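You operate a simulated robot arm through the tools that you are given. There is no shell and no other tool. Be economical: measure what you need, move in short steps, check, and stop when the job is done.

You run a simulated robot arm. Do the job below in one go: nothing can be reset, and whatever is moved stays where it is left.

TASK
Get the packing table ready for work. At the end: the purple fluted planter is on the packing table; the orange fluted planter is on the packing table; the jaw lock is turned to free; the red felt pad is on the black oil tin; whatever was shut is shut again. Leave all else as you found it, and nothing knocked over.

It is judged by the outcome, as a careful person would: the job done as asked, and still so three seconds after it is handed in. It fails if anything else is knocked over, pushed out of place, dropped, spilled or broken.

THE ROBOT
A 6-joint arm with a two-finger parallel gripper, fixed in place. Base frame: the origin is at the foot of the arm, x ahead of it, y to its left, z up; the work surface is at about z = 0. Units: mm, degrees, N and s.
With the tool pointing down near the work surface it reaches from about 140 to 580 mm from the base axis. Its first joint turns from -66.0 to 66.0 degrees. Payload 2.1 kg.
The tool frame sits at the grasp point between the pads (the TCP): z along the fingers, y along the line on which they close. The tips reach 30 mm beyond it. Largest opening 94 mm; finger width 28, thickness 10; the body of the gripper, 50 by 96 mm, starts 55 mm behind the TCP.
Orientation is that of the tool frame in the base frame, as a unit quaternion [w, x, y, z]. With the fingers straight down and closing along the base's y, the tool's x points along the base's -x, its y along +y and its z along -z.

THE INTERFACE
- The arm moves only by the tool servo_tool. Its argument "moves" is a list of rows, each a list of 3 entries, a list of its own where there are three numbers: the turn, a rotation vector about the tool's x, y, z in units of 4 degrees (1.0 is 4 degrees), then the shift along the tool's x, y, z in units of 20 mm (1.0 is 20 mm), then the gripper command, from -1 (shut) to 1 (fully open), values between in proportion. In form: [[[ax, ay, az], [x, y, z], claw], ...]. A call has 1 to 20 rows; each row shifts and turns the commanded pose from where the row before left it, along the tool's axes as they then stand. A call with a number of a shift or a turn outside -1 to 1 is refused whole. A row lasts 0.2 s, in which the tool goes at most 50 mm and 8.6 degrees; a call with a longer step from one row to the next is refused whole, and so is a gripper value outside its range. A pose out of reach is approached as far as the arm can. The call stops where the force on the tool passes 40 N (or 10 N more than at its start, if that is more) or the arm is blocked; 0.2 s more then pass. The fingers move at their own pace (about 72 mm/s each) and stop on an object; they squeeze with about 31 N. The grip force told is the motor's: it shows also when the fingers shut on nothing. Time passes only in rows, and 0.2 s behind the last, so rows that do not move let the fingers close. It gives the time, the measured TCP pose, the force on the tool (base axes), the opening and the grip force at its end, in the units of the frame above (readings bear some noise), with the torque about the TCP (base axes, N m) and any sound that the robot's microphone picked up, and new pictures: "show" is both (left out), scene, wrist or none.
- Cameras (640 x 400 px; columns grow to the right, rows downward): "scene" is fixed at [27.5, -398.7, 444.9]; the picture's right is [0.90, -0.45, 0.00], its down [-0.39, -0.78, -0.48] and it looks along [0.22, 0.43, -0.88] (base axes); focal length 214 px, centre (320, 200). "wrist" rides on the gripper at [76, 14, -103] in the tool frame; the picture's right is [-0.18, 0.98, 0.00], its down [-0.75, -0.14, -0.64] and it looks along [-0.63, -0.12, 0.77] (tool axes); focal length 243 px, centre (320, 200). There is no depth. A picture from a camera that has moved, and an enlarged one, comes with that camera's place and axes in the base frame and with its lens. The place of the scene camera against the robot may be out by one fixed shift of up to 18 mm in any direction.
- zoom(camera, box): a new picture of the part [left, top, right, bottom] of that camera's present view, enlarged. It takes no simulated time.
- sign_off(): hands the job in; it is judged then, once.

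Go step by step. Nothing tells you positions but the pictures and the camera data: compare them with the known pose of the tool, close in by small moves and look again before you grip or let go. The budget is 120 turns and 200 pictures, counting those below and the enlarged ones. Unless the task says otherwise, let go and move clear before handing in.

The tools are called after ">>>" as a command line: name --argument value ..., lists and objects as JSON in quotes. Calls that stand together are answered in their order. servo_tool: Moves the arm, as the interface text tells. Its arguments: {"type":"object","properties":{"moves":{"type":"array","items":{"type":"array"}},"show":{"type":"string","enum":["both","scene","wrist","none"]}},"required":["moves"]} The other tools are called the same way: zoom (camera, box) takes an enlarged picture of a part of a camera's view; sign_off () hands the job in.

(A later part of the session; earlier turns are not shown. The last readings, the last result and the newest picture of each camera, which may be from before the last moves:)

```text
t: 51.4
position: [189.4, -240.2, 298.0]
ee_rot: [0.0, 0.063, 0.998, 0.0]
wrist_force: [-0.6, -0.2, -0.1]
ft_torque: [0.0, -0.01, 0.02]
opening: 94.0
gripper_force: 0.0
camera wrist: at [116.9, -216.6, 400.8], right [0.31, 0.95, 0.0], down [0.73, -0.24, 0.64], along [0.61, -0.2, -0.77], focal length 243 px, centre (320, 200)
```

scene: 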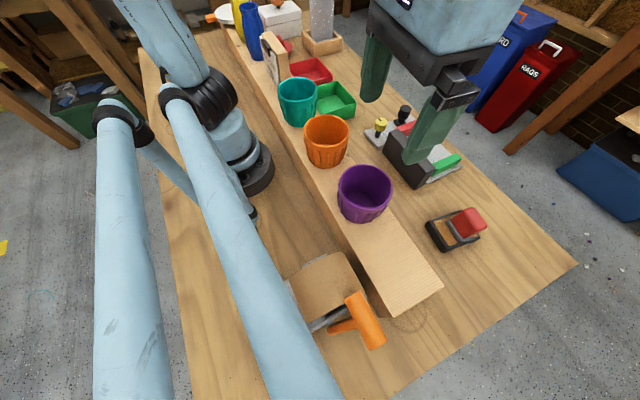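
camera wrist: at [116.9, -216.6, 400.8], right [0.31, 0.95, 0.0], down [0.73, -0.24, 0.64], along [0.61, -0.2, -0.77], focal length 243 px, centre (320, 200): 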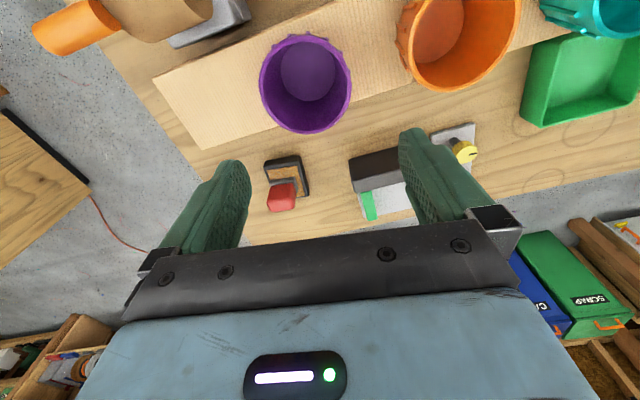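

>>> zoom --camera "wrist" --box '[240, 0, 400, 150]'

>>> zoom --camera "scene" --box '[290, 90, 450, 240]'

```text
2.67 times, centred on (320, 75) of wrist
camera zoom: at [116.9, -216.6, 400.8], right [0.31, 0.95, 0.0], down [0.73, -0.24, 0.64], along [0.61, -0.2, -0.77], focal length 647 px, centre (320, 533)
```

zoom: 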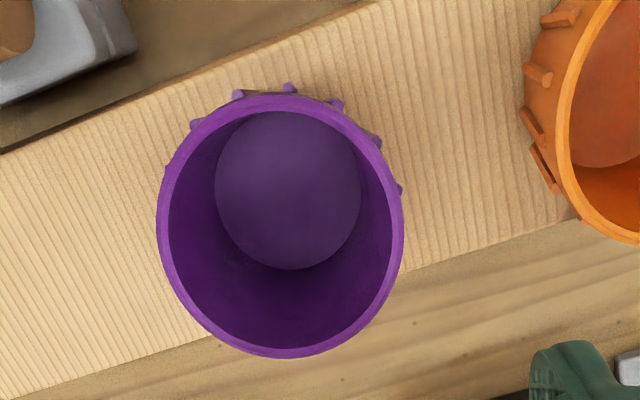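

```text
2.67 times, centred on (370, 165) of scene
camera zoom: at [27.5, -398.7, 444.9], right [0.9, -0.45, 0.0], down [-0.39, -0.78, -0.48], along [0.22, 0.43, -0.88], focal length 572 px, centre (187, 293)
```

zoom: 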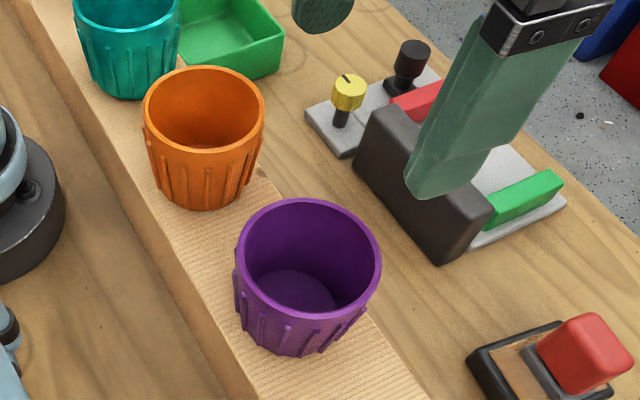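

Purple planter: rim centre about (175, -250), rim height about 150 and about 89 mm across, too wide to straddle safely. I'll grip its -y wall with one finger inside and one outside, so I position above that wall first.

>>> servo_tool --moves '[[[0, 0, -0.925], [0, 0, 0], 0.28], [[0, 0, -0.925], [0, 0, 0], 0.28], [[0, 0, 0], [0.19, -0.65, 0.9], 0.28], [[0, 0, 0], [0.19, -0.65, 0.9], 0.28], [[0, 0, 0], [0.19, -0.65, 0.9], 0.28], [[0, 0, 0], [0.19, -0.65, 0.9], 0.28]]'

>>> zoom --camera "scene" --box '[290, 90, 450, 240]'

```text
t: 52.8
position: [174.4, -294.2, 225.1]
ee_rot: [0.001, -0.001, 1.0, -0.001]
wrist_force: [0.2, -0.1, -0.9]
ft_torque: [-0.01, -0.02, -0.02]
opening: 60.2
gripper_force: 0.0
camera wrist: at [99.5, -279.9, 328.8], right [0.18, 0.98, 0.0], down [0.75, -0.14, 0.64], along [0.63, -0.12, -0.77], focal length 243 px, centre (320, 200)
```

scene: 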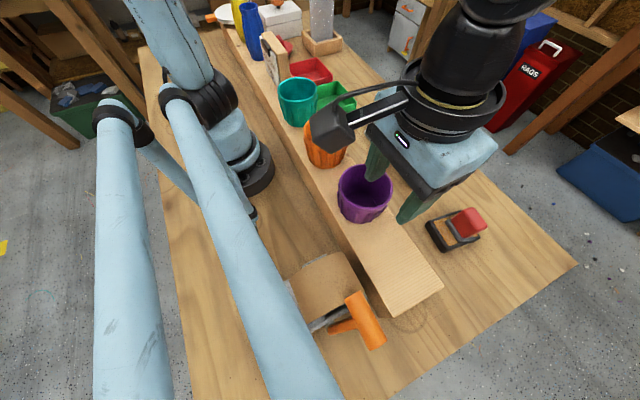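
wrist: 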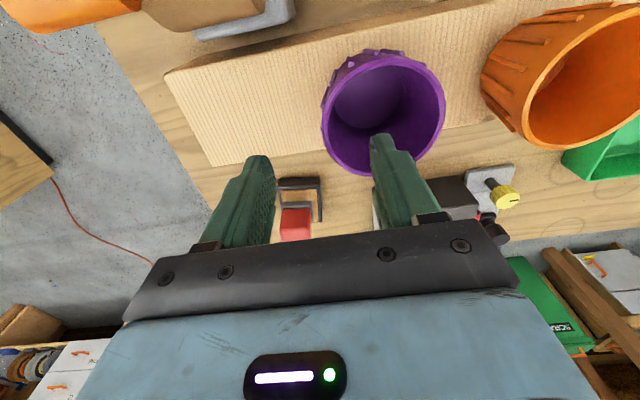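

```text
2.67 times, centred on (370, 165) of scene
camera zoom: at [27.5, -398.7, 444.9], right [0.9, -0.45, 0.0], down [-0.39, -0.78, -0.48], along [0.22, 0.43, -0.88], focal length 572 px, centre (187, 293)
```

zoom: 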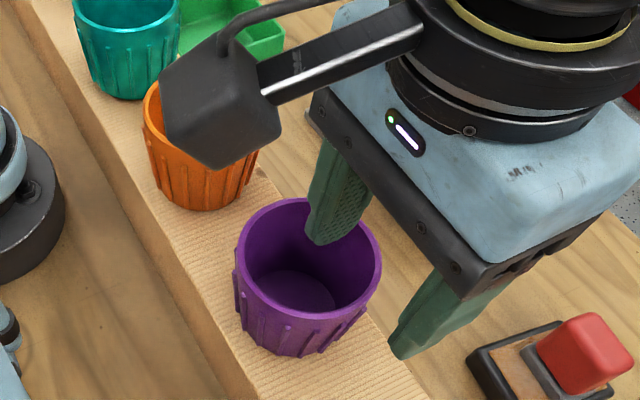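

Second view agrees (rim z ≈ 151, centre (177, -250)). Descending over the wall and closing.

>>> servo_tool --moves '[[[0, 0, 0], [0, 0, 0.9], 0.28], [[0, 0, 0], [0, 0, 0.9], 0.28], [[0, 0, 0], [0, 0, 0.9], 0.28], [[0, 0, 0], [0, 0, 0.9], 0.28]]'

>>> zoom --camera "scene" --box '[290, 90, 450, 240]'

```text
t: 53.8
position: [174.2, -294.3, 155.1]
ee_rot: [0.001, -0.001, 1.0, 0.0]
wrist_force: [1.0, -0.2, -0.1]
ft_torque: [0.01, -0.01, -0.01]
opening: 60.0
gripper_force: 0.2
camera wrist: at [100.0, -280.1, 258.5], right [0.18, 0.98, 0.0], down [0.75, -0.14, 0.64], along [0.63, -0.12, -0.77], focal length 243 px, centre (320, 200)
```

scene: 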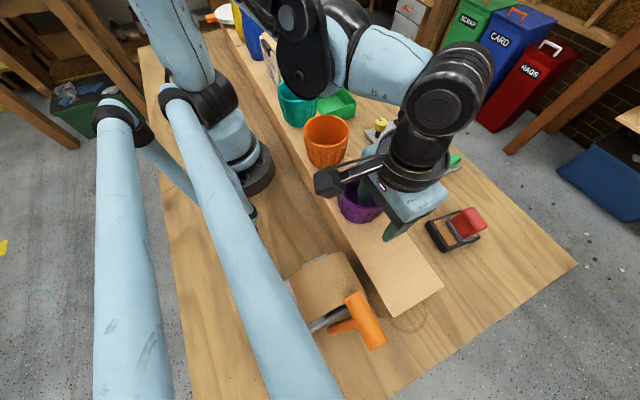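
wrist: 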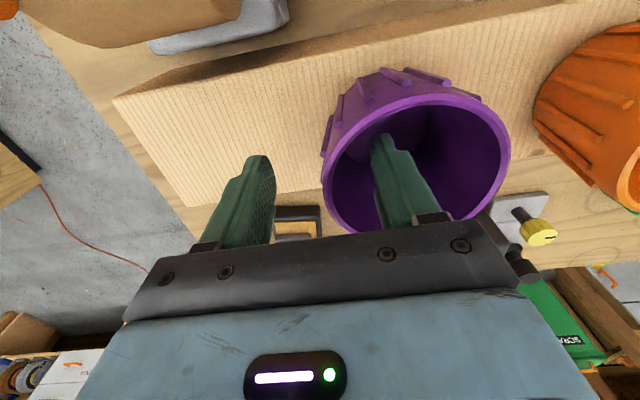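

```text
2.67 times, centred on (370, 165) of scene
camera zoom: at [27.5, -398.7, 444.9], right [0.9, -0.45, 0.0], down [-0.39, -0.78, -0.48], along [0.22, 0.43, -0.88], focal length 572 px, centre (187, 293)
```

zoom: 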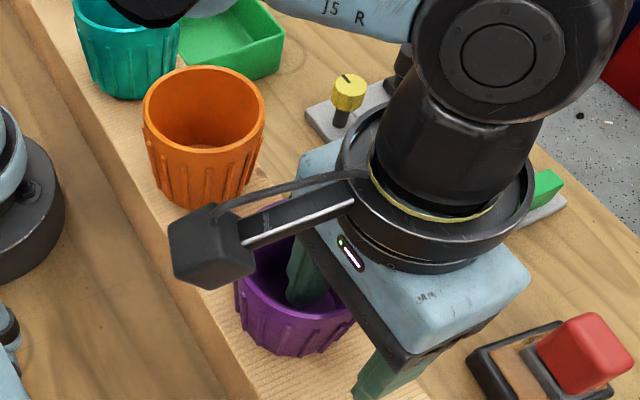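

>>> servo_tool --moves '[[[0, 0, 0], [0, 0, 0.45], 0.28], [[0, 0, 0], [0, 0, 0], -0.3], [[0, 0, 0], [0, 0, 0], -0.6], [[0, 0, 0], [0, 0, 0], -1], [[0, 0, 0], [0, 0, 0], -1], [[0, 0, 0], [0, 0, 0], -1]]'

```text
t: 55.2
position: [174.5, -292.7, 146.5]
ee_rot: [0.001, -0.003, 1.0, 0.001]
wrist_force: [-0.4, 4.2, 24.2]
ft_torque: [1.78, 0.01, 0.03]
opening: 13.1
gripper_force: 31.1
camera wrist: at [99.3, -279.0, 249.6], right [0.18, 0.98, 0.0], down [0.75, -0.14, 0.64], along [0.63, -0.11, -0.77], focal length 243 px, centre (320, 200)
```

scene: 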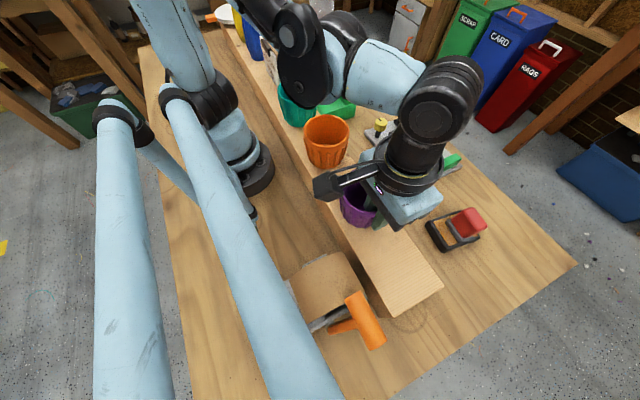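
wrist: 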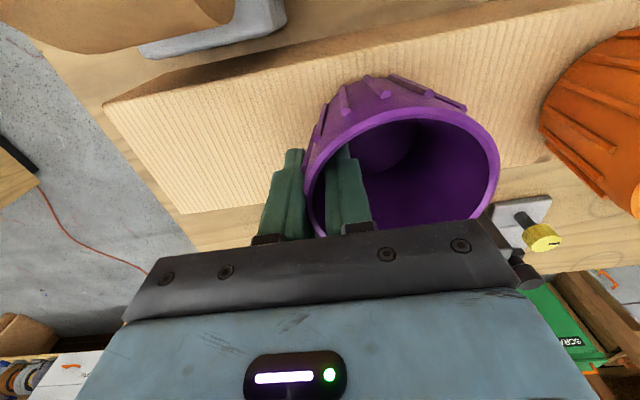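

The wall's taper is loading the grip (24 N up, 1.8 N·m). I'll tilt the tool in small steps to follow the taper and watch the torque.

>>> servo_tool --moves '[[[-0.5, 0, 0], [0, 0, 0], -1], [[0, 0, 0], [0, 0, 0], -1]]' --show "none"

```text
t: 55.8
position: [174.5, -293.4, 146.7]
ee_rot: [0.0, -0.001, 1.0, 0.017]
wrist_force: [-3.0, 4.2, 14.7]
ft_torque: [1.2, 0.23, 0.13]
opening: 11.6
gripper_force: 31.2
```

>>> servo_tool --moves '[[[-0.5, 0, 0], [0, 0, 0], -1], [[0, 0, 0], [0, 0, 0], -1]]' --show "none"

>>> servo_tool --moves '[[[-0.5, 0, 0], [0, 0, 0], -1], [[0, 0, 0], [0, 0, 0], -1]]' --show "wrist"

```text
t: 56.4
position: [176.1, -293.7, 145.5]
ee_rot: [0.001, -0.002, 0.999, 0.035]
wrist_force: [-1.5, 0.5, 5.7]
ft_torque: [0.43, 0.02, 0.05]
opening: 10.6
gripper_force: 31.3
```

```text
t: 57.0
position: [175.0, -294.6, 145.4]
ee_rot: [0.001, -0.001, 0.999, 0.053]
wrist_force: [-1.0, 0.3, -0.3]
ft_torque: [-0.03, 0.02, 0.01]
opening: 10.1
gripper_force: 30.8
camera wrist: at [99.5, -290.4, 250.4], right [0.18, 0.98, 0.1], down [0.75, -0.21, 0.62], along [0.63, -0.04, -0.77], focal length 243 px, centre (320, 200)
```

wrist: 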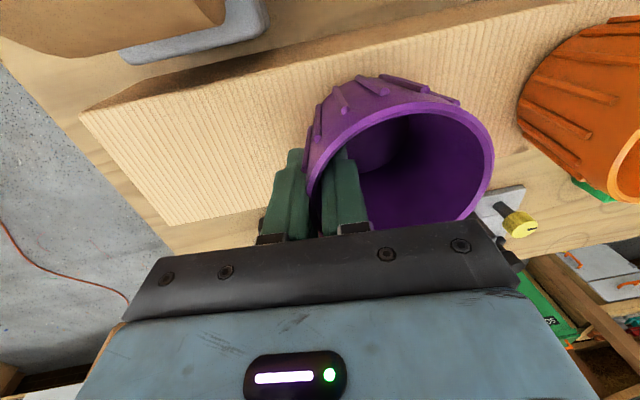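

Torque is now nil at 6° of tilt. I'll lift and carry it off the plank to about (283, -265).

>>> servo_tool --moves '[[[0, 0, 0], [0, 0.026, -0.25], -1], [[0, 0, 0], [0, 0.052, -0.497], -1], [[0, 0, 0], [0, 0.052, -0.497], -1], [[0, 0, 0], [0, 0.052, -0.497], -1], [[0, 0, 0], [0, 0.052, -0.497], -1]]'

>>> servo_tool --moves '[[[0, 0, 0], [-0.4, -0.05, 0], -1], [[0, 0, 0], [-0.7, -0.1, -0.01], -1], [[0, 0, 0], [-0.7, -0.1, -0.01], -1], [[0, 0, 0], [-0.7, -0.1, -0.01], -1], [[0, 0, 0], [-0.7, -0.1, -0.01], -1], [[0, 0, 0], [-0.7, -0.1, -0.01], -1], [[0, 0, 0], [-0.7, -0.1, -0.01], -1], [[0, 0, 0], [-0.7, -0.1, -0.01], -1]]'

```text
t: 58.2
position: [173.6, -294.8, 190.0]
ee_rot: [0.001, -0.002, 0.999, 0.052]
wrist_force: [-0.1, 1.2, -0.6]
ft_torque: [-0.02, -0.01, -0.02]
opening: 10.1
gripper_force: 31.0
camera wrist: at [98.6, -291.0, 294.2], right [0.18, 0.98, 0.1], down [0.75, -0.21, 0.62], along [0.63, -0.04, -0.77], focal length 243 px, centre (320, 200)
```

scene: 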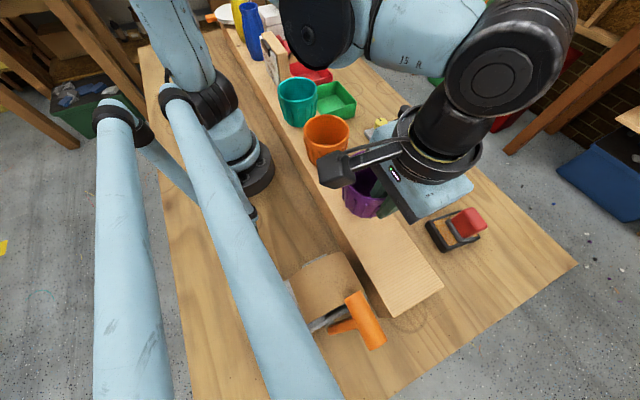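
wrist: 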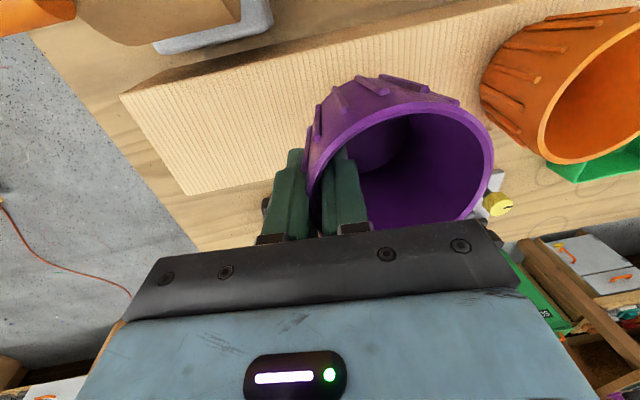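

```text
t: 60.0
position: [280.3, -308.6, 189.8]
ee_rot: [0.001, -0.002, 0.999, 0.052]
wrist_force: [0.1, -0.8, -1.5]
ft_torque: [-0.01, 0.01, 0.0]
opening: 10.4
gripper_force: 30.7
camera wrist: at [205.9, -305.9, 294.2], right [0.18, 0.98, 0.1], down [0.75, -0.21, 0.62], along [0.63, -0.04, -0.77], focal length 243 px, centre (320, 200)
```

scene: 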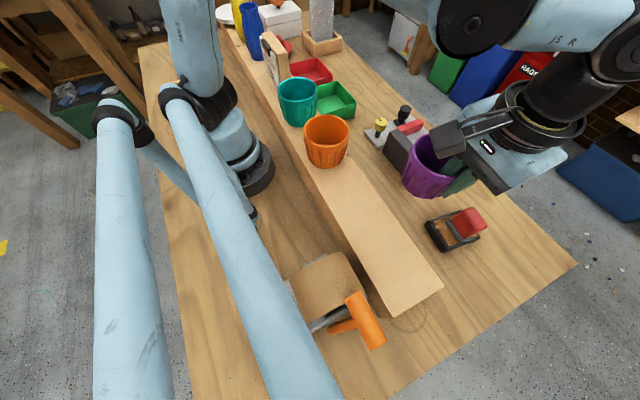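
wrist: 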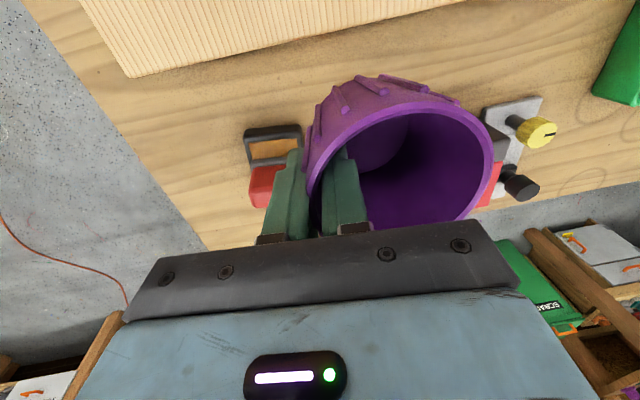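

>>> servo_tool --moves '[[[0, 0, 0], [0, -0.0975, 0.928], -1], [[0, 0, 0], [0, -0.0975, 0.928], -1], [[0, 0, 0], [0, -0.0975, 0.928], -1], [[0, 0, 0], [0, -0.0975, 0.928], -1], [[0, 0, 0], [0, -0.0975, 0.928], -1], [[0, 0, 0], [0, -0.0975, 0.928], -1]]'

>>> zoom --camera "scene" --box '[350, 120, 510, 260]'

```text
t: 61.4
position: [279.0, -308.5, 80.2]
ee_rot: [0.001, -0.002, 0.999, 0.052]
wrist_force: [-0.1, 0.1, -1.0]
ft_torque: [0.03, 0.0, 0.0]
opening: 10.2
gripper_force: 31.0
camera wrist: at [204.9, -305.6, 183.5], right [0.18, 0.98, 0.1], down [0.75, -0.21, 0.62], along [0.63, -0.04, -0.77], focal length 243 px, centre (320, 200)
```

scene: 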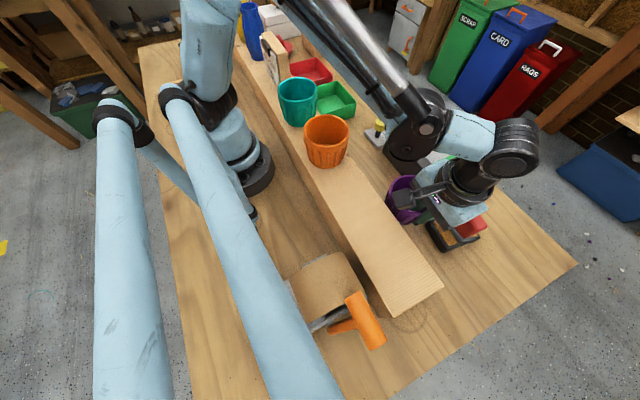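
wrist: 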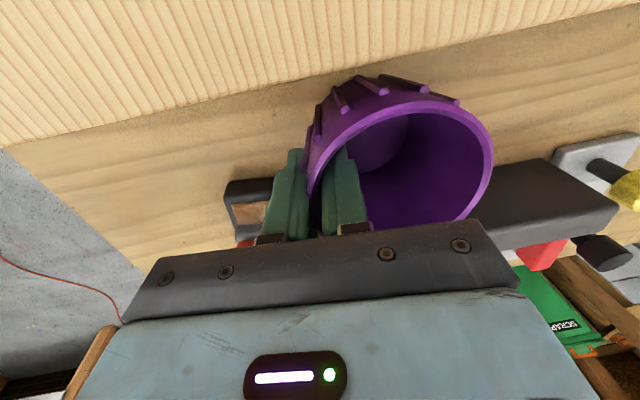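

```text
2.86 times, centred on (430, 190) of scene
camera zoom: at [27.5, -398.7, 444.9], right [0.9, -0.45, 0.0], down [-0.39, -0.78, -0.48], along [0.22, 0.43, -0.88], focal length 613 px, centre (6, 229)
```

zoom: 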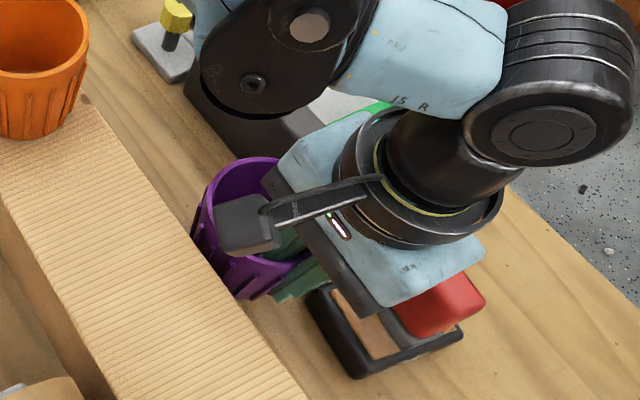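

>>> servo_tool --moves '[[[0, 0, 0], [0, -0.02, 0.2], -1], [[0, 0, 0], [0, -0.02, 0.2], -1], [[0, 0, 0], [0, 0, 0], -1]]' --show "none"

>>> servo_tool --moves '[[[0, 0, 0], [0, -0.01, 0.1], -1], [[0, 0, 0], [0, 0, 0], -1]]' --show "none"

```text
t: 62.2
position: [280.1, -309.0, 70.5]
ee_rot: [0.001, -0.002, 0.999, 0.052]
wrist_force: [0.0, -0.1, -0.5]
ft_torque: [-0.02, -0.02, -0.01]
opening: 10.3
gripper_force: 31.4
```

```text
t: 62.8
position: [281.4, -308.7, 67.4]
ee_rot: [0.0, -0.002, 0.999, 0.053]
wrist_force: [-0.2, 0.1, -0.7]
ft_torque: [-0.01, 0.01, -0.03]
opening: 9.8
gripper_force: 30.7
```

>>> servo_tool --moves '[[[0, 0, 0], [0, -0.01, 0.1], -1], [[0, 0, 0], [0, -0.01, 0.1], -1], [[0, 0, 0], [0, 0, 0], -1]]' --show "none"

>>> servo_tool --moves '[[[0, 0, 0], [0, -0.01, 0.1], -1], [[0, 0, 0], [0, 0, 0], -1]]' --show "scene"

```text
t: 63.6
position: [280.4, -310.0, 63.3]
ee_rot: [0.0, -0.002, 0.999, 0.052]
wrist_force: [-0.3, 0.0, -1.0]
ft_torque: [-0.03, 0.0, 0.01]
opening: 10.1
gripper_force: 31.1
```

```text
t: 64.2
position: [280.1, -309.0, 62.8]
ee_rot: [0.0, -0.001, 0.999, 0.053]
wrist_force: [-0.5, 0.1, -1.1]
ft_torque: [-0.08, 0.02, 0.01]
opening: 10.0
gripper_force: 30.8
```

scene: 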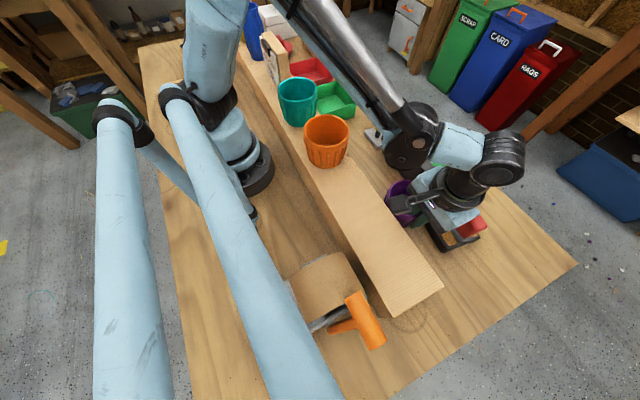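

>>> servo_tool --moves '[[[0, 0, 0], [0, -0.01, 0.1], -1], [[0, 0, 0], [0, 0, 0], -1]]' --show "none"

>>> servo_tool --moves '[[[0, 0, 0], [0, -0.01, 0.1], -1], [[0, 0, 0], [0, 0, 0], -1]]' --show "none"

```text
t: 64.8
position: [280.8, -309.2, 58.9]
ee_rot: [0.0, -0.002, 0.999, 0.052]
wrist_force: [-0.2, -1.1, -1.1]
ft_torque: [-0.02, -0.01, 0.0]
opening: 9.9
gripper_force: 31.3
```

```text
t: 65.4
position: [279.9, -308.0, 57.6]
ee_rot: [0.0, -0.002, 0.999, 0.052]
wrist_force: [-0.4, 0.4, 0.0]
ft_torque: [-0.01, 0.01, 0.02]
opening: 10.2
gripper_force: 31.3
```

>>> servo_tool --moves '[[[0, 0, 0], [0, -0.01, 0.1], -1], [[0, 0, 0], [0, 0, 0], -1]]' --show "none"

>>> servo_tool --moves '[[[0, 0, 0], [0, -0.01, 0.1], -1], [[0, 0, 0], [0, 0, 0], -1]]' --show "both"

```text
t: 66.0
position: [280.3, -309.4, 55.9]
ee_rot: [0.001, -0.002, 0.999, 0.053]
wrist_force: [0.7, 0.5, 2.4]
ft_torque: [0.01, 0.07, 0.0]
opening: 10.5
gripper_force: 30.9
```

```text
t: 66.5
position: [281.8, -308.9, 55.3]
ee_rot: [0.0, -0.002, 0.999, 0.052]
wrist_force: [0.1, -0.4, 10.8]
ft_torque: [-0.02, -0.01, 0.04]
opening: 10.3
gripper_force: 30.8
stopped in row 2: the force on the tool passed its limit at 42 N (the readings are from after the stop); the commanded pose is now the measured one
camera wrist: at [205.5, -305.5, 159.8], right [0.18, 0.98, 0.1], down [0.75, -0.21, 0.62], along [0.63, -0.04, -0.77], focal length 243 px, centre (320, 200)
```

scene: 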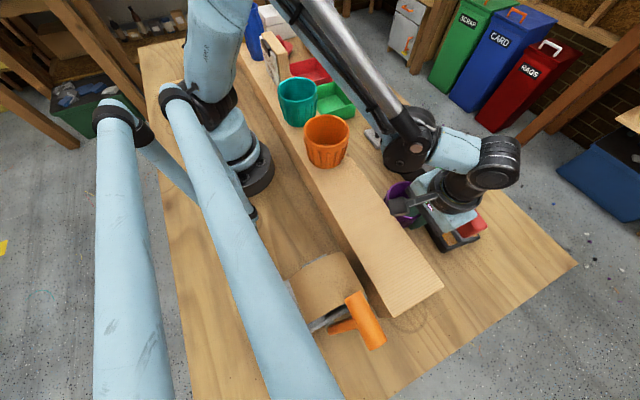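
wrist: 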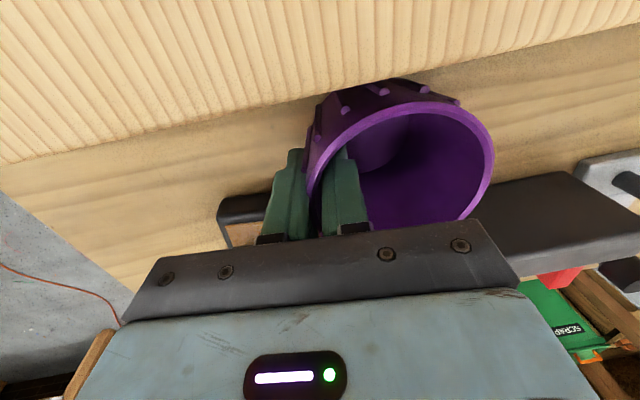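

The planter has met the bench. I ease off, open a little, and lift away.

>>> servo_tool --moves '[[[0, 0, 0], [0, 0, 0], -1], [[0, 0, 0], [0, 0, 0], -0.7], [[0, 0, 0], [0, 0, 0], -0.5], [[0, 0, 0], [0, 0, 0], -0.3], [[0, 0, 0], [0, 0, 0], -0.3]]' --show "both"

```text
t: 67.7
position: [280.9, -309.0, 54.6]
ee_rot: [-0.001, 0.0, 0.999, 0.054]
wrist_force: [-0.3, 0.0, 0.0]
ft_torque: [0.0, 0.01, -0.01]
opening: 32.9
gripper_force: 0.0
camera wrist: at [205.4, -305.4, 159.3], right [0.18, 0.98, 0.1], down [0.75, -0.21, 0.62], along [0.63, -0.04, -0.77], focal length 243 px, centre (320, 200)
```

scene: 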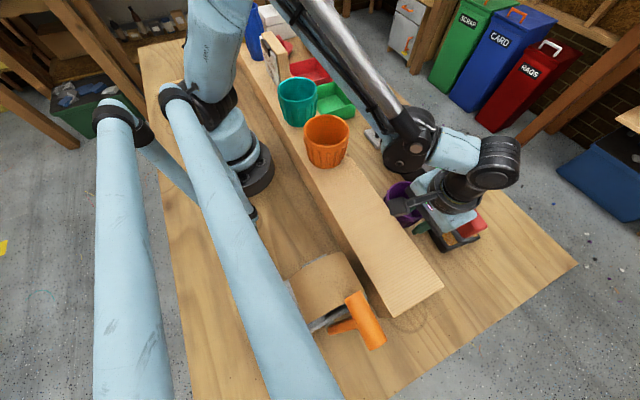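
wrist: 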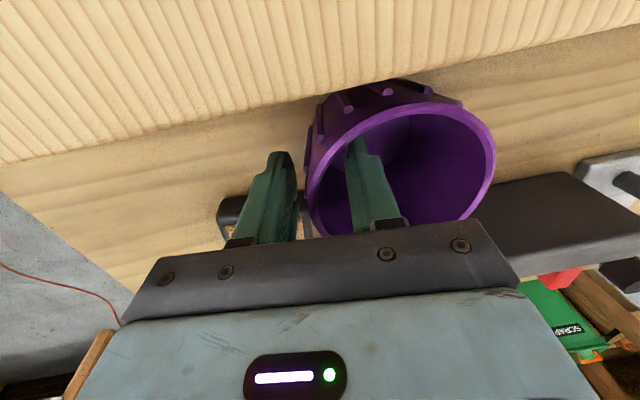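

>>> servo_tool --moves '[[[0, 0, 0], [0, 0.05, -0.5], -0.3], [[0, 0, 0], [0, 0.1, -0.95], -0.3], [[0, 0, 0], [0, 0.1, -0.95], -0.3], [[0, 0, 0], [0, 0.1, -0.95], -0.3], [[0, 0, 0], [0, 0.1, -0.95], -0.3], [[0, 0, 0], [0, 0.1, -0.95], -0.3], [[0, 0, 0], [0, 0.1, -0.95], -0.3], [[0, 0, 0], [0, 0.1, -0.95], -0.3], [[0, 0, 0], [0, 0.1, -0.95], 0.28], [[0.75, 0, 0], [0, 0, -0.95], 0.28], [[0.75, 0, 0], [0, 0, -0.95], 0.28]]'

>>> zoom --camera "scene" --box '[350, 120, 510, 260]'

```text
t: 70.1
position: [280.0, -313.3, 256.6]
ee_rot: [0.001, -0.001, 1.0, 0.0]
wrist_force: [-0.8, 0.0, -0.3]
ft_torque: [0.04, 0.0, 0.0]
opening: 60.1
gripper_force: 0.0
camera wrist: at [205.4, -297.9, 359.9], right [0.18, 0.98, 0.0], down [0.75, -0.14, 0.64], along [0.63, -0.12, -0.77], focal length 243 px, centre (320, 200)
```

scene: 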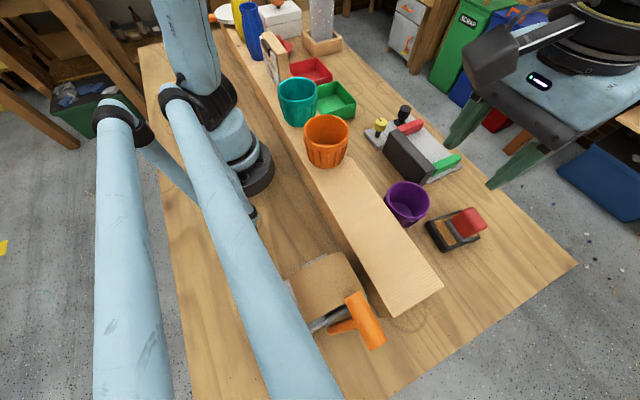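
wrist: 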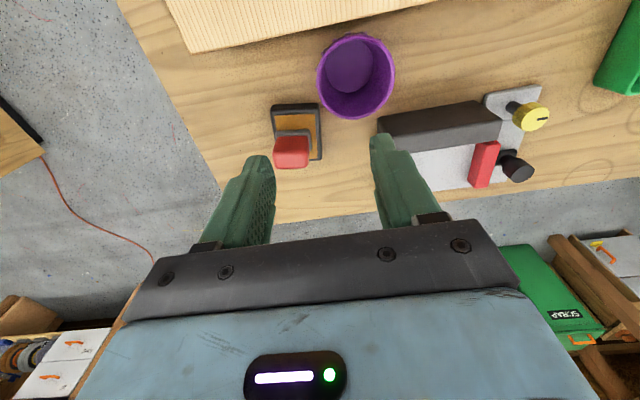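

```text
2.86 times, centred on (430, 190) of scene
camera zoom: at [27.5, -398.7, 444.9], right [0.9, -0.45, 0.0], down [-0.39, -0.78, -0.48], along [0.22, 0.43, -0.88], focal length 613 px, centre (6, 229)
```

zoom: 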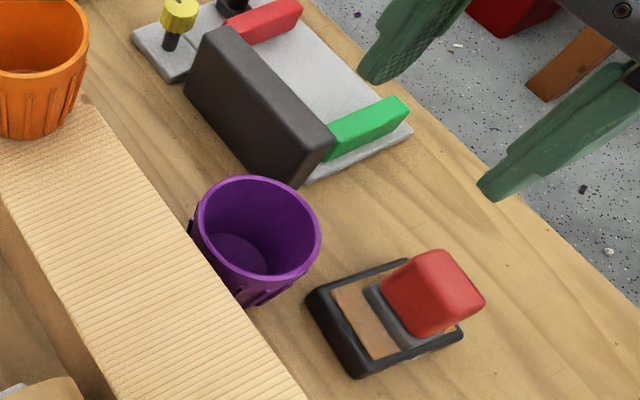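

Purple stands upright on the bench. Now the orange one, rim centre by estimate (178, -111); I'll hover above its -y wall.

>>> servo_tool --moves '[[[0, 0, 0], [0.567, 0.883, 0.15], 0.28], [[0, 0, 0], [0.567, 0.883, 0.15], 0.28], [[0, 0, 0], [0.567, 0.883, 0.15], 0.28], [[0, 0, 0], [0.567, 0.883, 0.15], 0.28], [[0, 0, 0], [0.567, 0.883, 0.15], 0.28], [[0, 0, 0], [0.567, 0.883, 0.15], 0.28], [[0, 0, 0], [0.567, 0.883, 0.15], 0.28], [[0, 0, 0], [0.567, 0.883, 0.15], 0.28], [[0, 0, 0], [0.567, 0.883, 0.15], 0.28]]'

```text
t: 72.1
position: [177.5, -153.2, 229.9]
ee_rot: [0.0, -0.001, 1.0, 0.0]
wrist_force: [-0.6, 0.6, 0.5]
ft_torque: [0.01, -0.01, 0.03]
opening: 60.4
gripper_force: 0.1
camera wrist: at [103.2, -138.5, 333.6], right [0.18, 0.98, 0.0], down [0.75, -0.14, 0.64], along [0.63, -0.12, -0.77], focal length 243 px, centre (320, 200)
```

scene: 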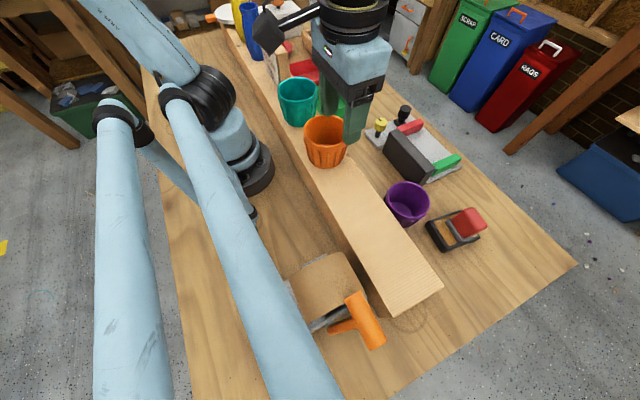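
wrist: 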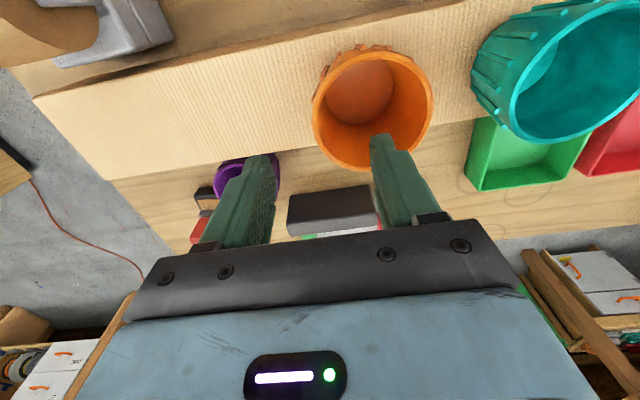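

>>> servo_tool --moves '[[[-0.75, 0, 0], [0, 0, 0], 0.28], [[-0.75, 0, 0], [0, 0, 0], 0.28], [[0, 0, 0], [0, -0.312, -0.03], 0.28], [[0, 0, 0], [0, -0.089, 0.844], 0.28], [[0, 0, 0], [0, -0.089, 0.844], 0.28], [[0, 0, 0], [0, -0.089, 0.844], 0.28], [[0, 0, 0], [0, -0.089, 0.844], 0.28], [[0, 0, 0], [0, -0.089, 0.844], 0.28]]'

```text
t: 73.9
position: [178.2, -160.8, 144.0]
ee_rot: [0.0, -0.001, 0.999, 0.052]
wrist_force: [-0.3, -0.3, -0.1]
ft_torque: [-0.02, -0.03, -0.03]
opening: 60.1
gripper_force: 0.1
camera wrist: at [103.0, -157.2, 247.8], right [0.18, 0.98, 0.1], down [0.75, -0.21, 0.62], along [0.63, -0.04, -0.77], focal length 243 px, centre (320, 200)
```

scene: 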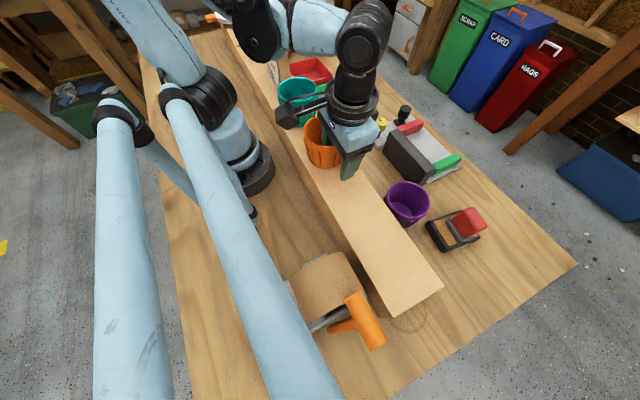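
wrist: 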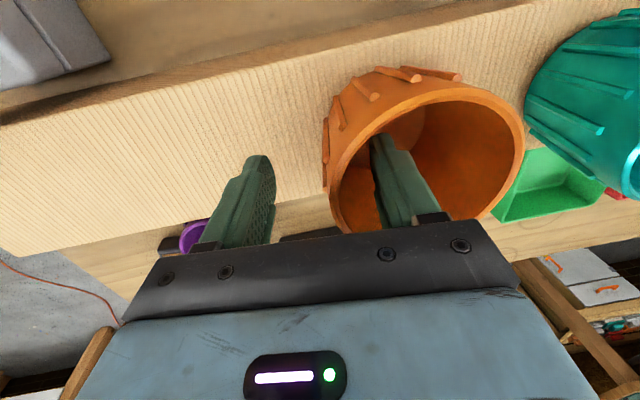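

>>> servo_tool --moves '[[[0, 0, 0], [0, 0, 0], -0.3], [[0, 0, 0], [0, 0, 0], -0.6], [[0, 0, 0], [0, 0, 0], -1], [[0, 0, 0], [0, 0, 0], -1], [[0, 0, 0], [0, 0, 0], -1]]' --show "wrist"

```text
t: 75.1
position: [178.2, -160.2, 143.8]
ee_rot: [0.0, -0.001, 0.999, 0.053]
wrist_force: [0.9, -0.5, -0.9]
ft_torque: [0.0, -0.02, 0.02]
opening: 10.0
gripper_force: 31.0
camera wrist: at [103.0, -157.1, 248.1], right [0.18, 0.98, 0.1], down [0.75, -0.21, 0.62], along [0.63, -0.04, -0.77], focal length 243 px, centre (320, 200)
```

wrist: 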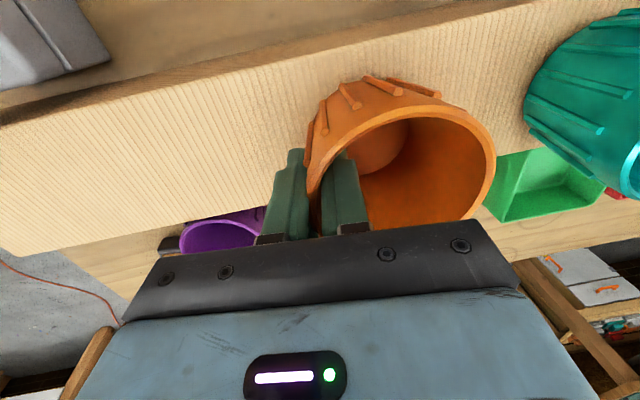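

Clean grip with no torque. Lifting and carrying to about (283, -70) on the bench.

>>> servo_tool --moves '[[[0, 0, 0], [0, 0.026, -0.25], -1], [[0, 0, 0], [0, 0.052, -0.497], -1], [[0, 0, 0], [0, 0.052, -0.497], -1], [[0, 0, 0], [0, 0.052, -0.497], -1], [[0, 0, 0], [0, 0.052, -0.497], -1], [[0, 0, 0], [-0.5, 0, 0], -1], [[0, 0, 0], [-0.8, 0, 0], -1], [[0, 0, 0], [-0.8, 0, 0], -1], [[0, 0, 0], [-0.8, 0.3, 0.03], -1], [[0, 0, 0], [-0.8, 0.5, 0.05], -1], [[0, 0, 0], [-0.8, 0.5, 0.05], -1], [[0, 0, 0], [-0.65, 0.5, 0.05], -1], [[0, 0, 0], [0, 0.5, 0.05], -1]]'

```text
t: 77.9
position: [281.2, -112.0, 187.8]
ee_rot: [0.0, -0.001, 0.999, 0.053]
wrist_force: [-0.4, 0.4, -0.7]
ft_torque: [-0.03, 0.05, 0.01]
opening: 9.9
gripper_force: 30.9
camera wrist: at [206.3, -108.4, 292.0], right [0.18, 0.98, 0.1], down [0.75, -0.21, 0.62], along [0.63, -0.04, -0.77], focal length 243 px, centre (320, 200)
```

scene: 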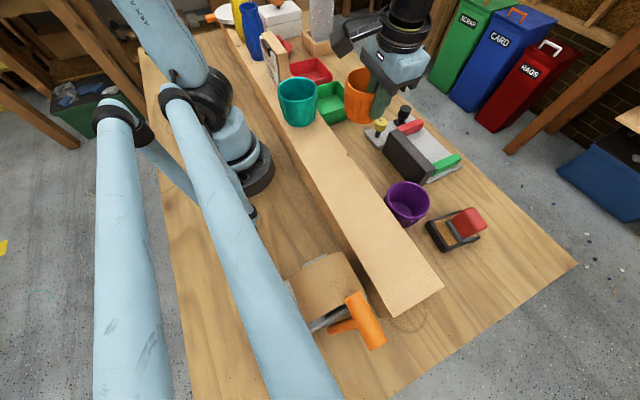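
wrist: 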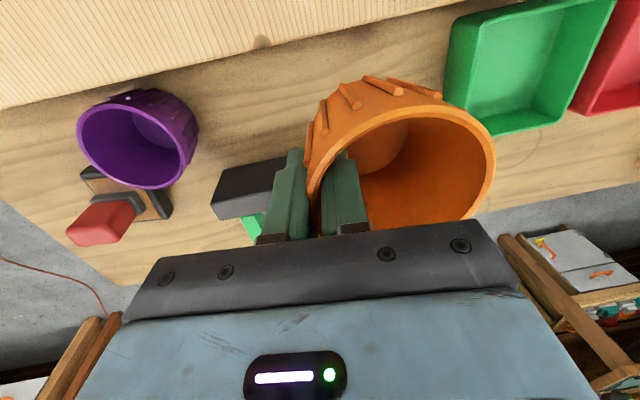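

>>> servo_tool --moves '[[[0, 0, 0], [0, -0.0956, 0.909], -1], [[0, 0, 0], [0, -0.0956, 0.909], -1], [[0, 0, 0], [0, -0.0956, 0.909], -1], [[0, 0, 0], [0, -0.0956, 0.909], -1], [[0, 0, 0], [0, -0.0956, 0.909], -1], [[0, 0, 0], [0, -0.0956, 0.909], -1], [[0, 0, 0], [0, -0.08, 0.75], -1], [[0, 0, 0], [0, 0, 0], -1]]'

```text
t: 79.7
position: [279.5, -111.3, 62.7]
ee_rot: [0.0, -0.001, 0.999, 0.053]
wrist_force: [-0.8, -0.2, -2.3]
ft_torque: [-0.05, -0.02, 0.0]
opening: 10.2
gripper_force: 30.9
camera wrist: at [205.5, -108.4, 167.2], right [0.18, 0.98, 0.1], down [0.75, -0.21, 0.62], along [0.63, -0.04, -0.77], focal length 243 px, centre (320, 200)
```

scene: 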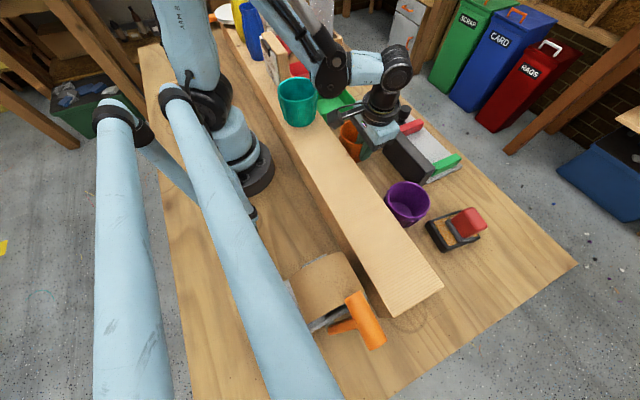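
wrist: 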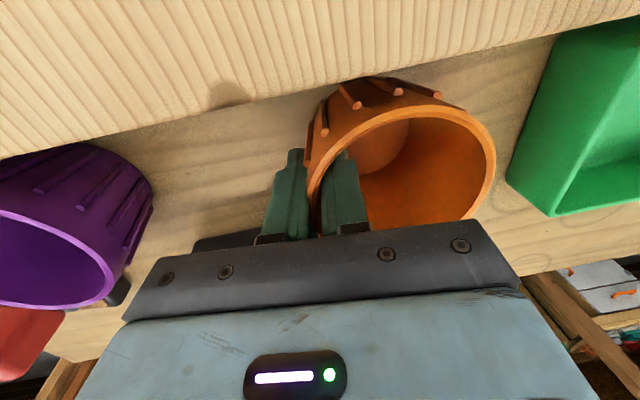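

>>> servo_tool --moves '[[[0, 0, 0], [0, -0.025, 0.25], -1], [[0, 0, 0], [0, 0, 0], -1]]' --show "none"

>>> servo_tool --moves '[[[0, 0, 0], [0, -0.01, 0.1], -1], [[0, 0, 0], [0, 0, 0], -1]]' --show "none"

>>> servo_tool --moves '[[[0, 0, 0], [0, -0.008, 0.08], -1], [[0, 0, 0], [0, 0, 0], -1]]' --show "none"

```text
t: 80.3
position: [280.1, -111.6, 58.7]
ee_rot: [-0.001, -0.001, 0.999, 0.053]
wrist_force: [-0.1, -0.9, -1.0]
ft_torque: [-0.02, 0.0, 0.01]
opening: 10.1
gripper_force: 30.7
```

```text
t: 80.9
position: [280.8, -111.8, 55.7]
ee_rot: [-0.001, -0.001, 0.999, 0.053]
wrist_force: [0.0, 0.4, -0.6]
ft_torque: [-0.03, 0.0, 0.02]
opening: 10.2
gripper_force: 31.1
```

```text
t: 81.5
position: [281.7, -111.7, 55.9]
ee_rot: [0.0, 0.0, 0.999, 0.052]
wrist_force: [-0.5, 0.3, -1.1]
ft_torque: [-0.04, -0.01, 0.01]
opening: 9.9
gripper_force: 31.1
```

>>> servo_tool --moves '[[[0, 0, 0], [0, -0.008, 0.08], -1], [[0, 0, 0], [0, 0, 0], -1]]' --show "none"

>>> servo_tool --moves '[[[0, 0, 0], [0, -0.005, 0.05], -1], [[0, 0, 0], [0, 0, 0], -1]]' --show "wrist"

```text
t: 82.1
position: [281.9, -113.4, 54.7]
ee_rot: [0.0, -0.001, 0.999, 0.053]
wrist_force: [-0.6, 0.8, 8.4]
ft_torque: [0.1, -0.06, 0.02]
opening: 9.9
gripper_force: 30.6
```

```text
t: 82.7
position: [280.1, -112.7, 52.8]
ee_rot: [0.0, -0.002, 0.999, 0.053]
wrist_force: [-0.3, 1.9, 31.3]
ft_torque: [0.28, -0.03, 0.04]
opening: 10.0
gripper_force: 30.9
camera wrist: at [206.0, -109.3, 157.4], right [0.18, 0.98, 0.1], down [0.75, -0.21, 0.62], along [0.63, -0.03, -0.77], focal length 243 px, centre (320, 200)
```

wrist: 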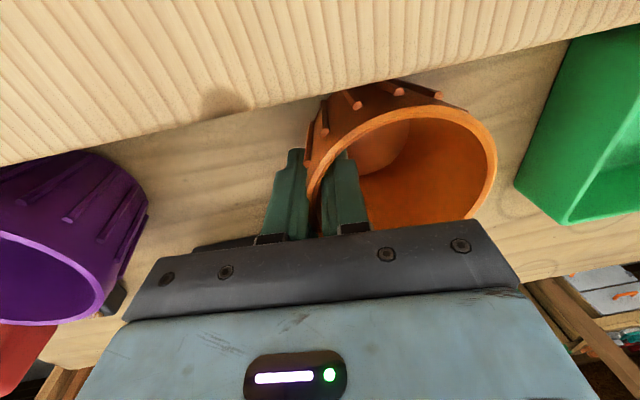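

Orange is on the bench. I ease off, open a little, lift out, level the tool and rise.

>>> servo_tool --moves '[[[0, 0, 0], [0, 0.005, -0.06], -1], [[0, 0, 0], [0, 0, 0], -0.7], [[0, 0, 0], [0, 0, 0], -0.5], [[0, 0, 0], [0, 0, 0], -0.3], [[0, 0, 0], [0, 0, 0], -0.3], [[0, 0, 0], [0, 0.05, -0.5], -0.3], [[0, 0, 0], [0, 0.1, -0.95], -0.3], [[0, 0, 0], [0, 0.1, -0.95], -0.3], [[0, 0, 0], [0, 0.1, -0.95], -0.3], [[0, 0, 0], [0, 0.1, -0.95], -0.3], [[0, 0, 0], [0, 0.1, -0.95], -0.3], [[0, 0, 0], [0, 0.1, -0.95], -0.3], [[0.75, 0, 0], [0, 0, -0.95], -0.3], [[0.75, 0, 0], [0, 0, -0.95], -0.3]]'

>>> zoom --camera "scene" --box '[280, 60, 480, 240]'

```text
t: 85.7
position: [280.1, -115.9, 215.3]
ee_rot: [0.0, -0.002, 1.0, 0.0]
wrist_force: [0.0, 0.1, -0.1]
ft_torque: [-0.03, 0.01, 0.01]
opening: 33.0
gripper_force: 0.1
camera wrist: at [204.9, -102.1, 319.8], right [0.18, 0.98, 0.0], down [0.75, -0.14, 0.64], along [0.63, -0.12, -0.77], focal length 243 px, centre (320, 200)
```

scene: 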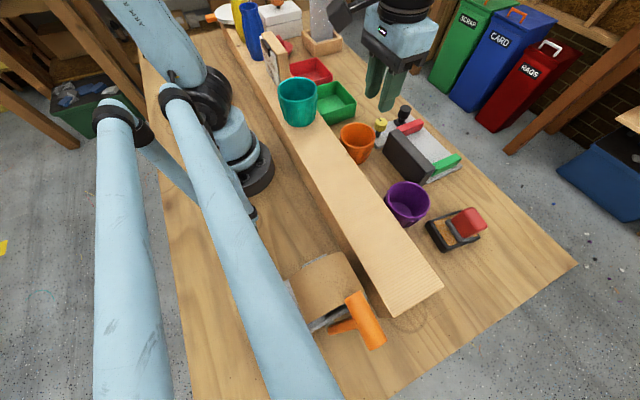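
wrist: 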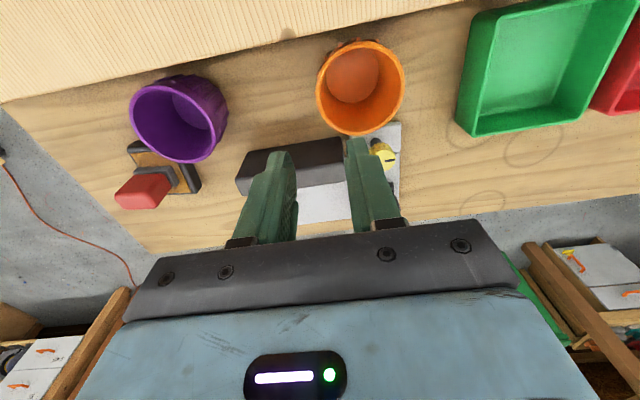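

```text
2.22 times, centred on (380, 150) of scene
camera zoom: at [27.5, -398.7, 444.9], right [0.9, -0.45, 0.0], down [-0.39, -0.78, -0.48], along [0.22, 0.43, -0.88], focal length 477 px, centre (187, 311)
```

zoom: 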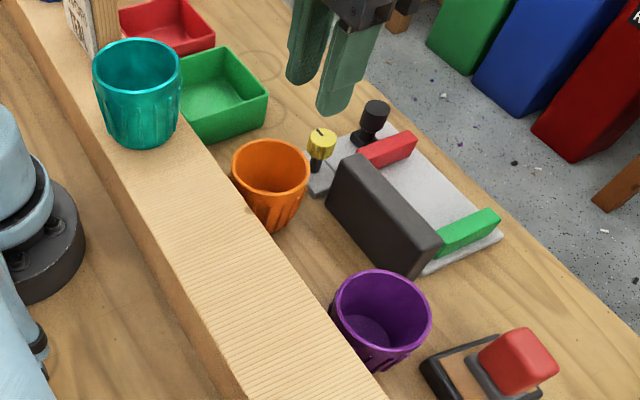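

Both planters stand on the bench. Now the lock knob: I'll hover over it at (369, -55) and check centring.

>>> servo_tool --moves '[[[0, 0, 0], [-0.888, 0.612, 0.6], 0.06], [[0, 0, 0], [-0.888, 0.612, 0.6], 0.06], [[0, 0, 0], [-0.888, 0.612, 0.6], 0.06], [[0, 0, 0], [-0.888, 0.612, 0.6], 0.06], [[0, 0, 0], [-0.888, 0.612, 0.6], 0.06]]' --show "wrist"

>>> zoom --camera "wrist" --box '[240, 60, 420, 220]'

```text
t: 86.9
position: [370.1, -53.0, 156.2]
ee_rot: [0.0, 0.0, 1.0, 0.0]
wrist_force: [-0.7, 0.4, -0.2]
ft_torque: [0.01, 0.05, 0.02]
opening: 49.9
gripper_force: 0.1
camera wrist: at [295.8, -39.8, 260.1], right [0.18, 0.98, 0.0], down [0.75, -0.14, 0.64], along [0.63, -0.12, -0.77], focal length 243 px, centre (320, 200)
```

wrist: 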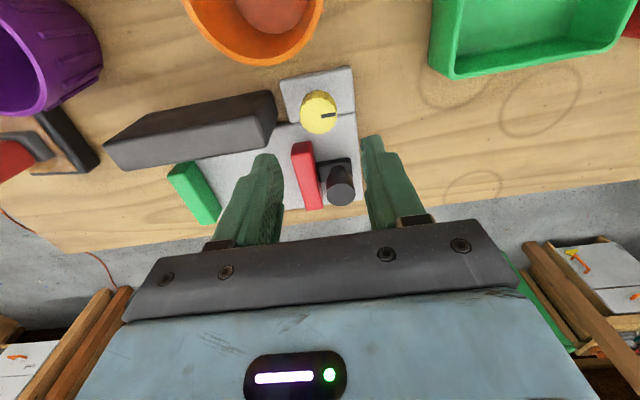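

```text
2.50 times, centred on (330, 140) of wrist
camera zoom: at [295.8, -39.8, 260.1], right [0.18, 0.98, 0.0], down [0.75, -0.14, 0.64], along [0.63, -0.12, -0.77], focal length 606 px, centre (295, 350)
```

zoom: 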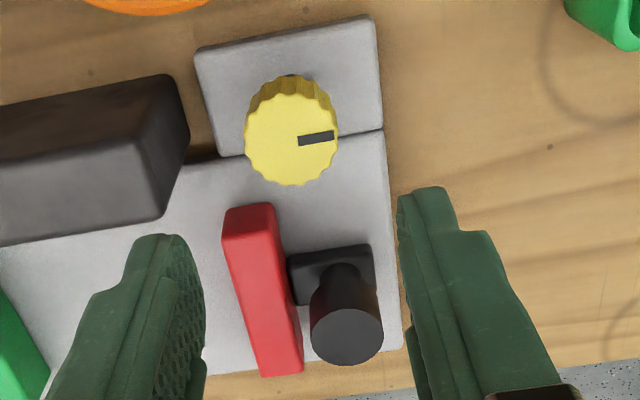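

>>> servo_tool --moves '[[[0, 0, 0], [0, -0.12, 0.9], 0.06], [[0, 0, 0], [0, 0, 0.9], 0.06], [[0, 0, 0], [0, 0, 0.9], 0.06], [[0, 0, 0], [0, 0, 0.9], 0.06], [[0, 0, 0], [0, 0, 0.8], 0.06]]'

>>> zoom --camera "scene" --box '[340, 90, 440, 170]'

```text
t: 88.1
position: [370.2, -56.9, 67.7]
ee_rot: [0.0, 0.0, 1.0, 0.001]
wrist_force: [-0.5, 0.8, 1.0]
ft_torque: [-0.02, 0.0, -0.01]
opening: 50.3
gripper_force: 0.0
camera wrist: at [294.6, -42.3, 171.2], right [0.18, 0.98, 0.0], down [0.75, -0.14, 0.64], along [0.63, -0.12, -0.77], focal length 243 px, centre (320, 200)
```

scene: 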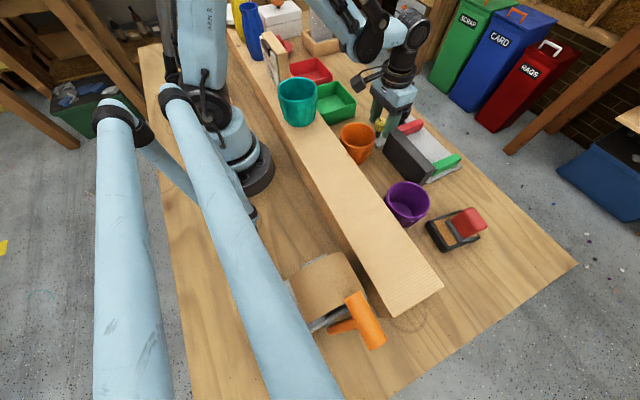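
wrist: 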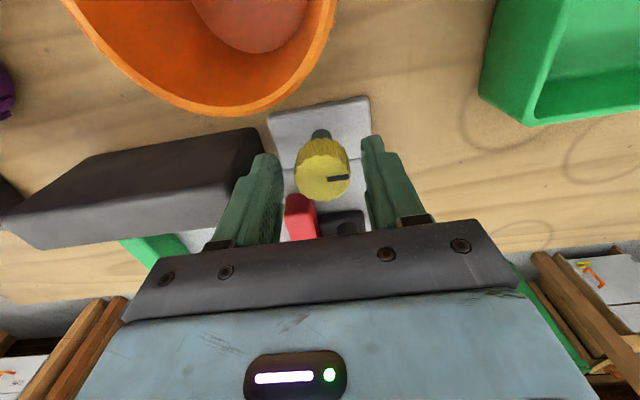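

```text
5.00 times, centred on (390, 130) of scene
camera zoom: at [27.5, -398.7, 444.9], right [0.9, -0.45, 0.0], down [-0.39, -0.78, -0.48], along [0.22, 0.43, -0.88], focal length 1072 px, centre (-30, 550)
```

zoom: 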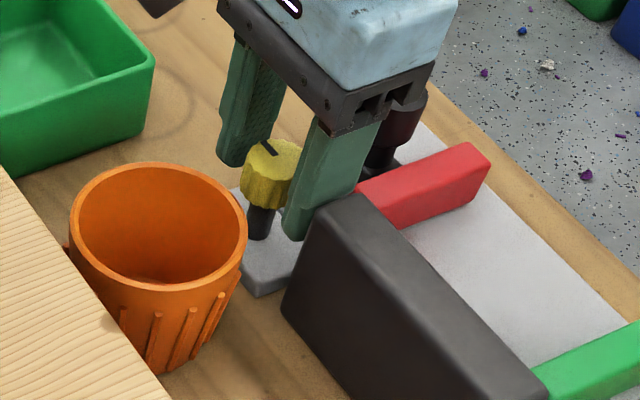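

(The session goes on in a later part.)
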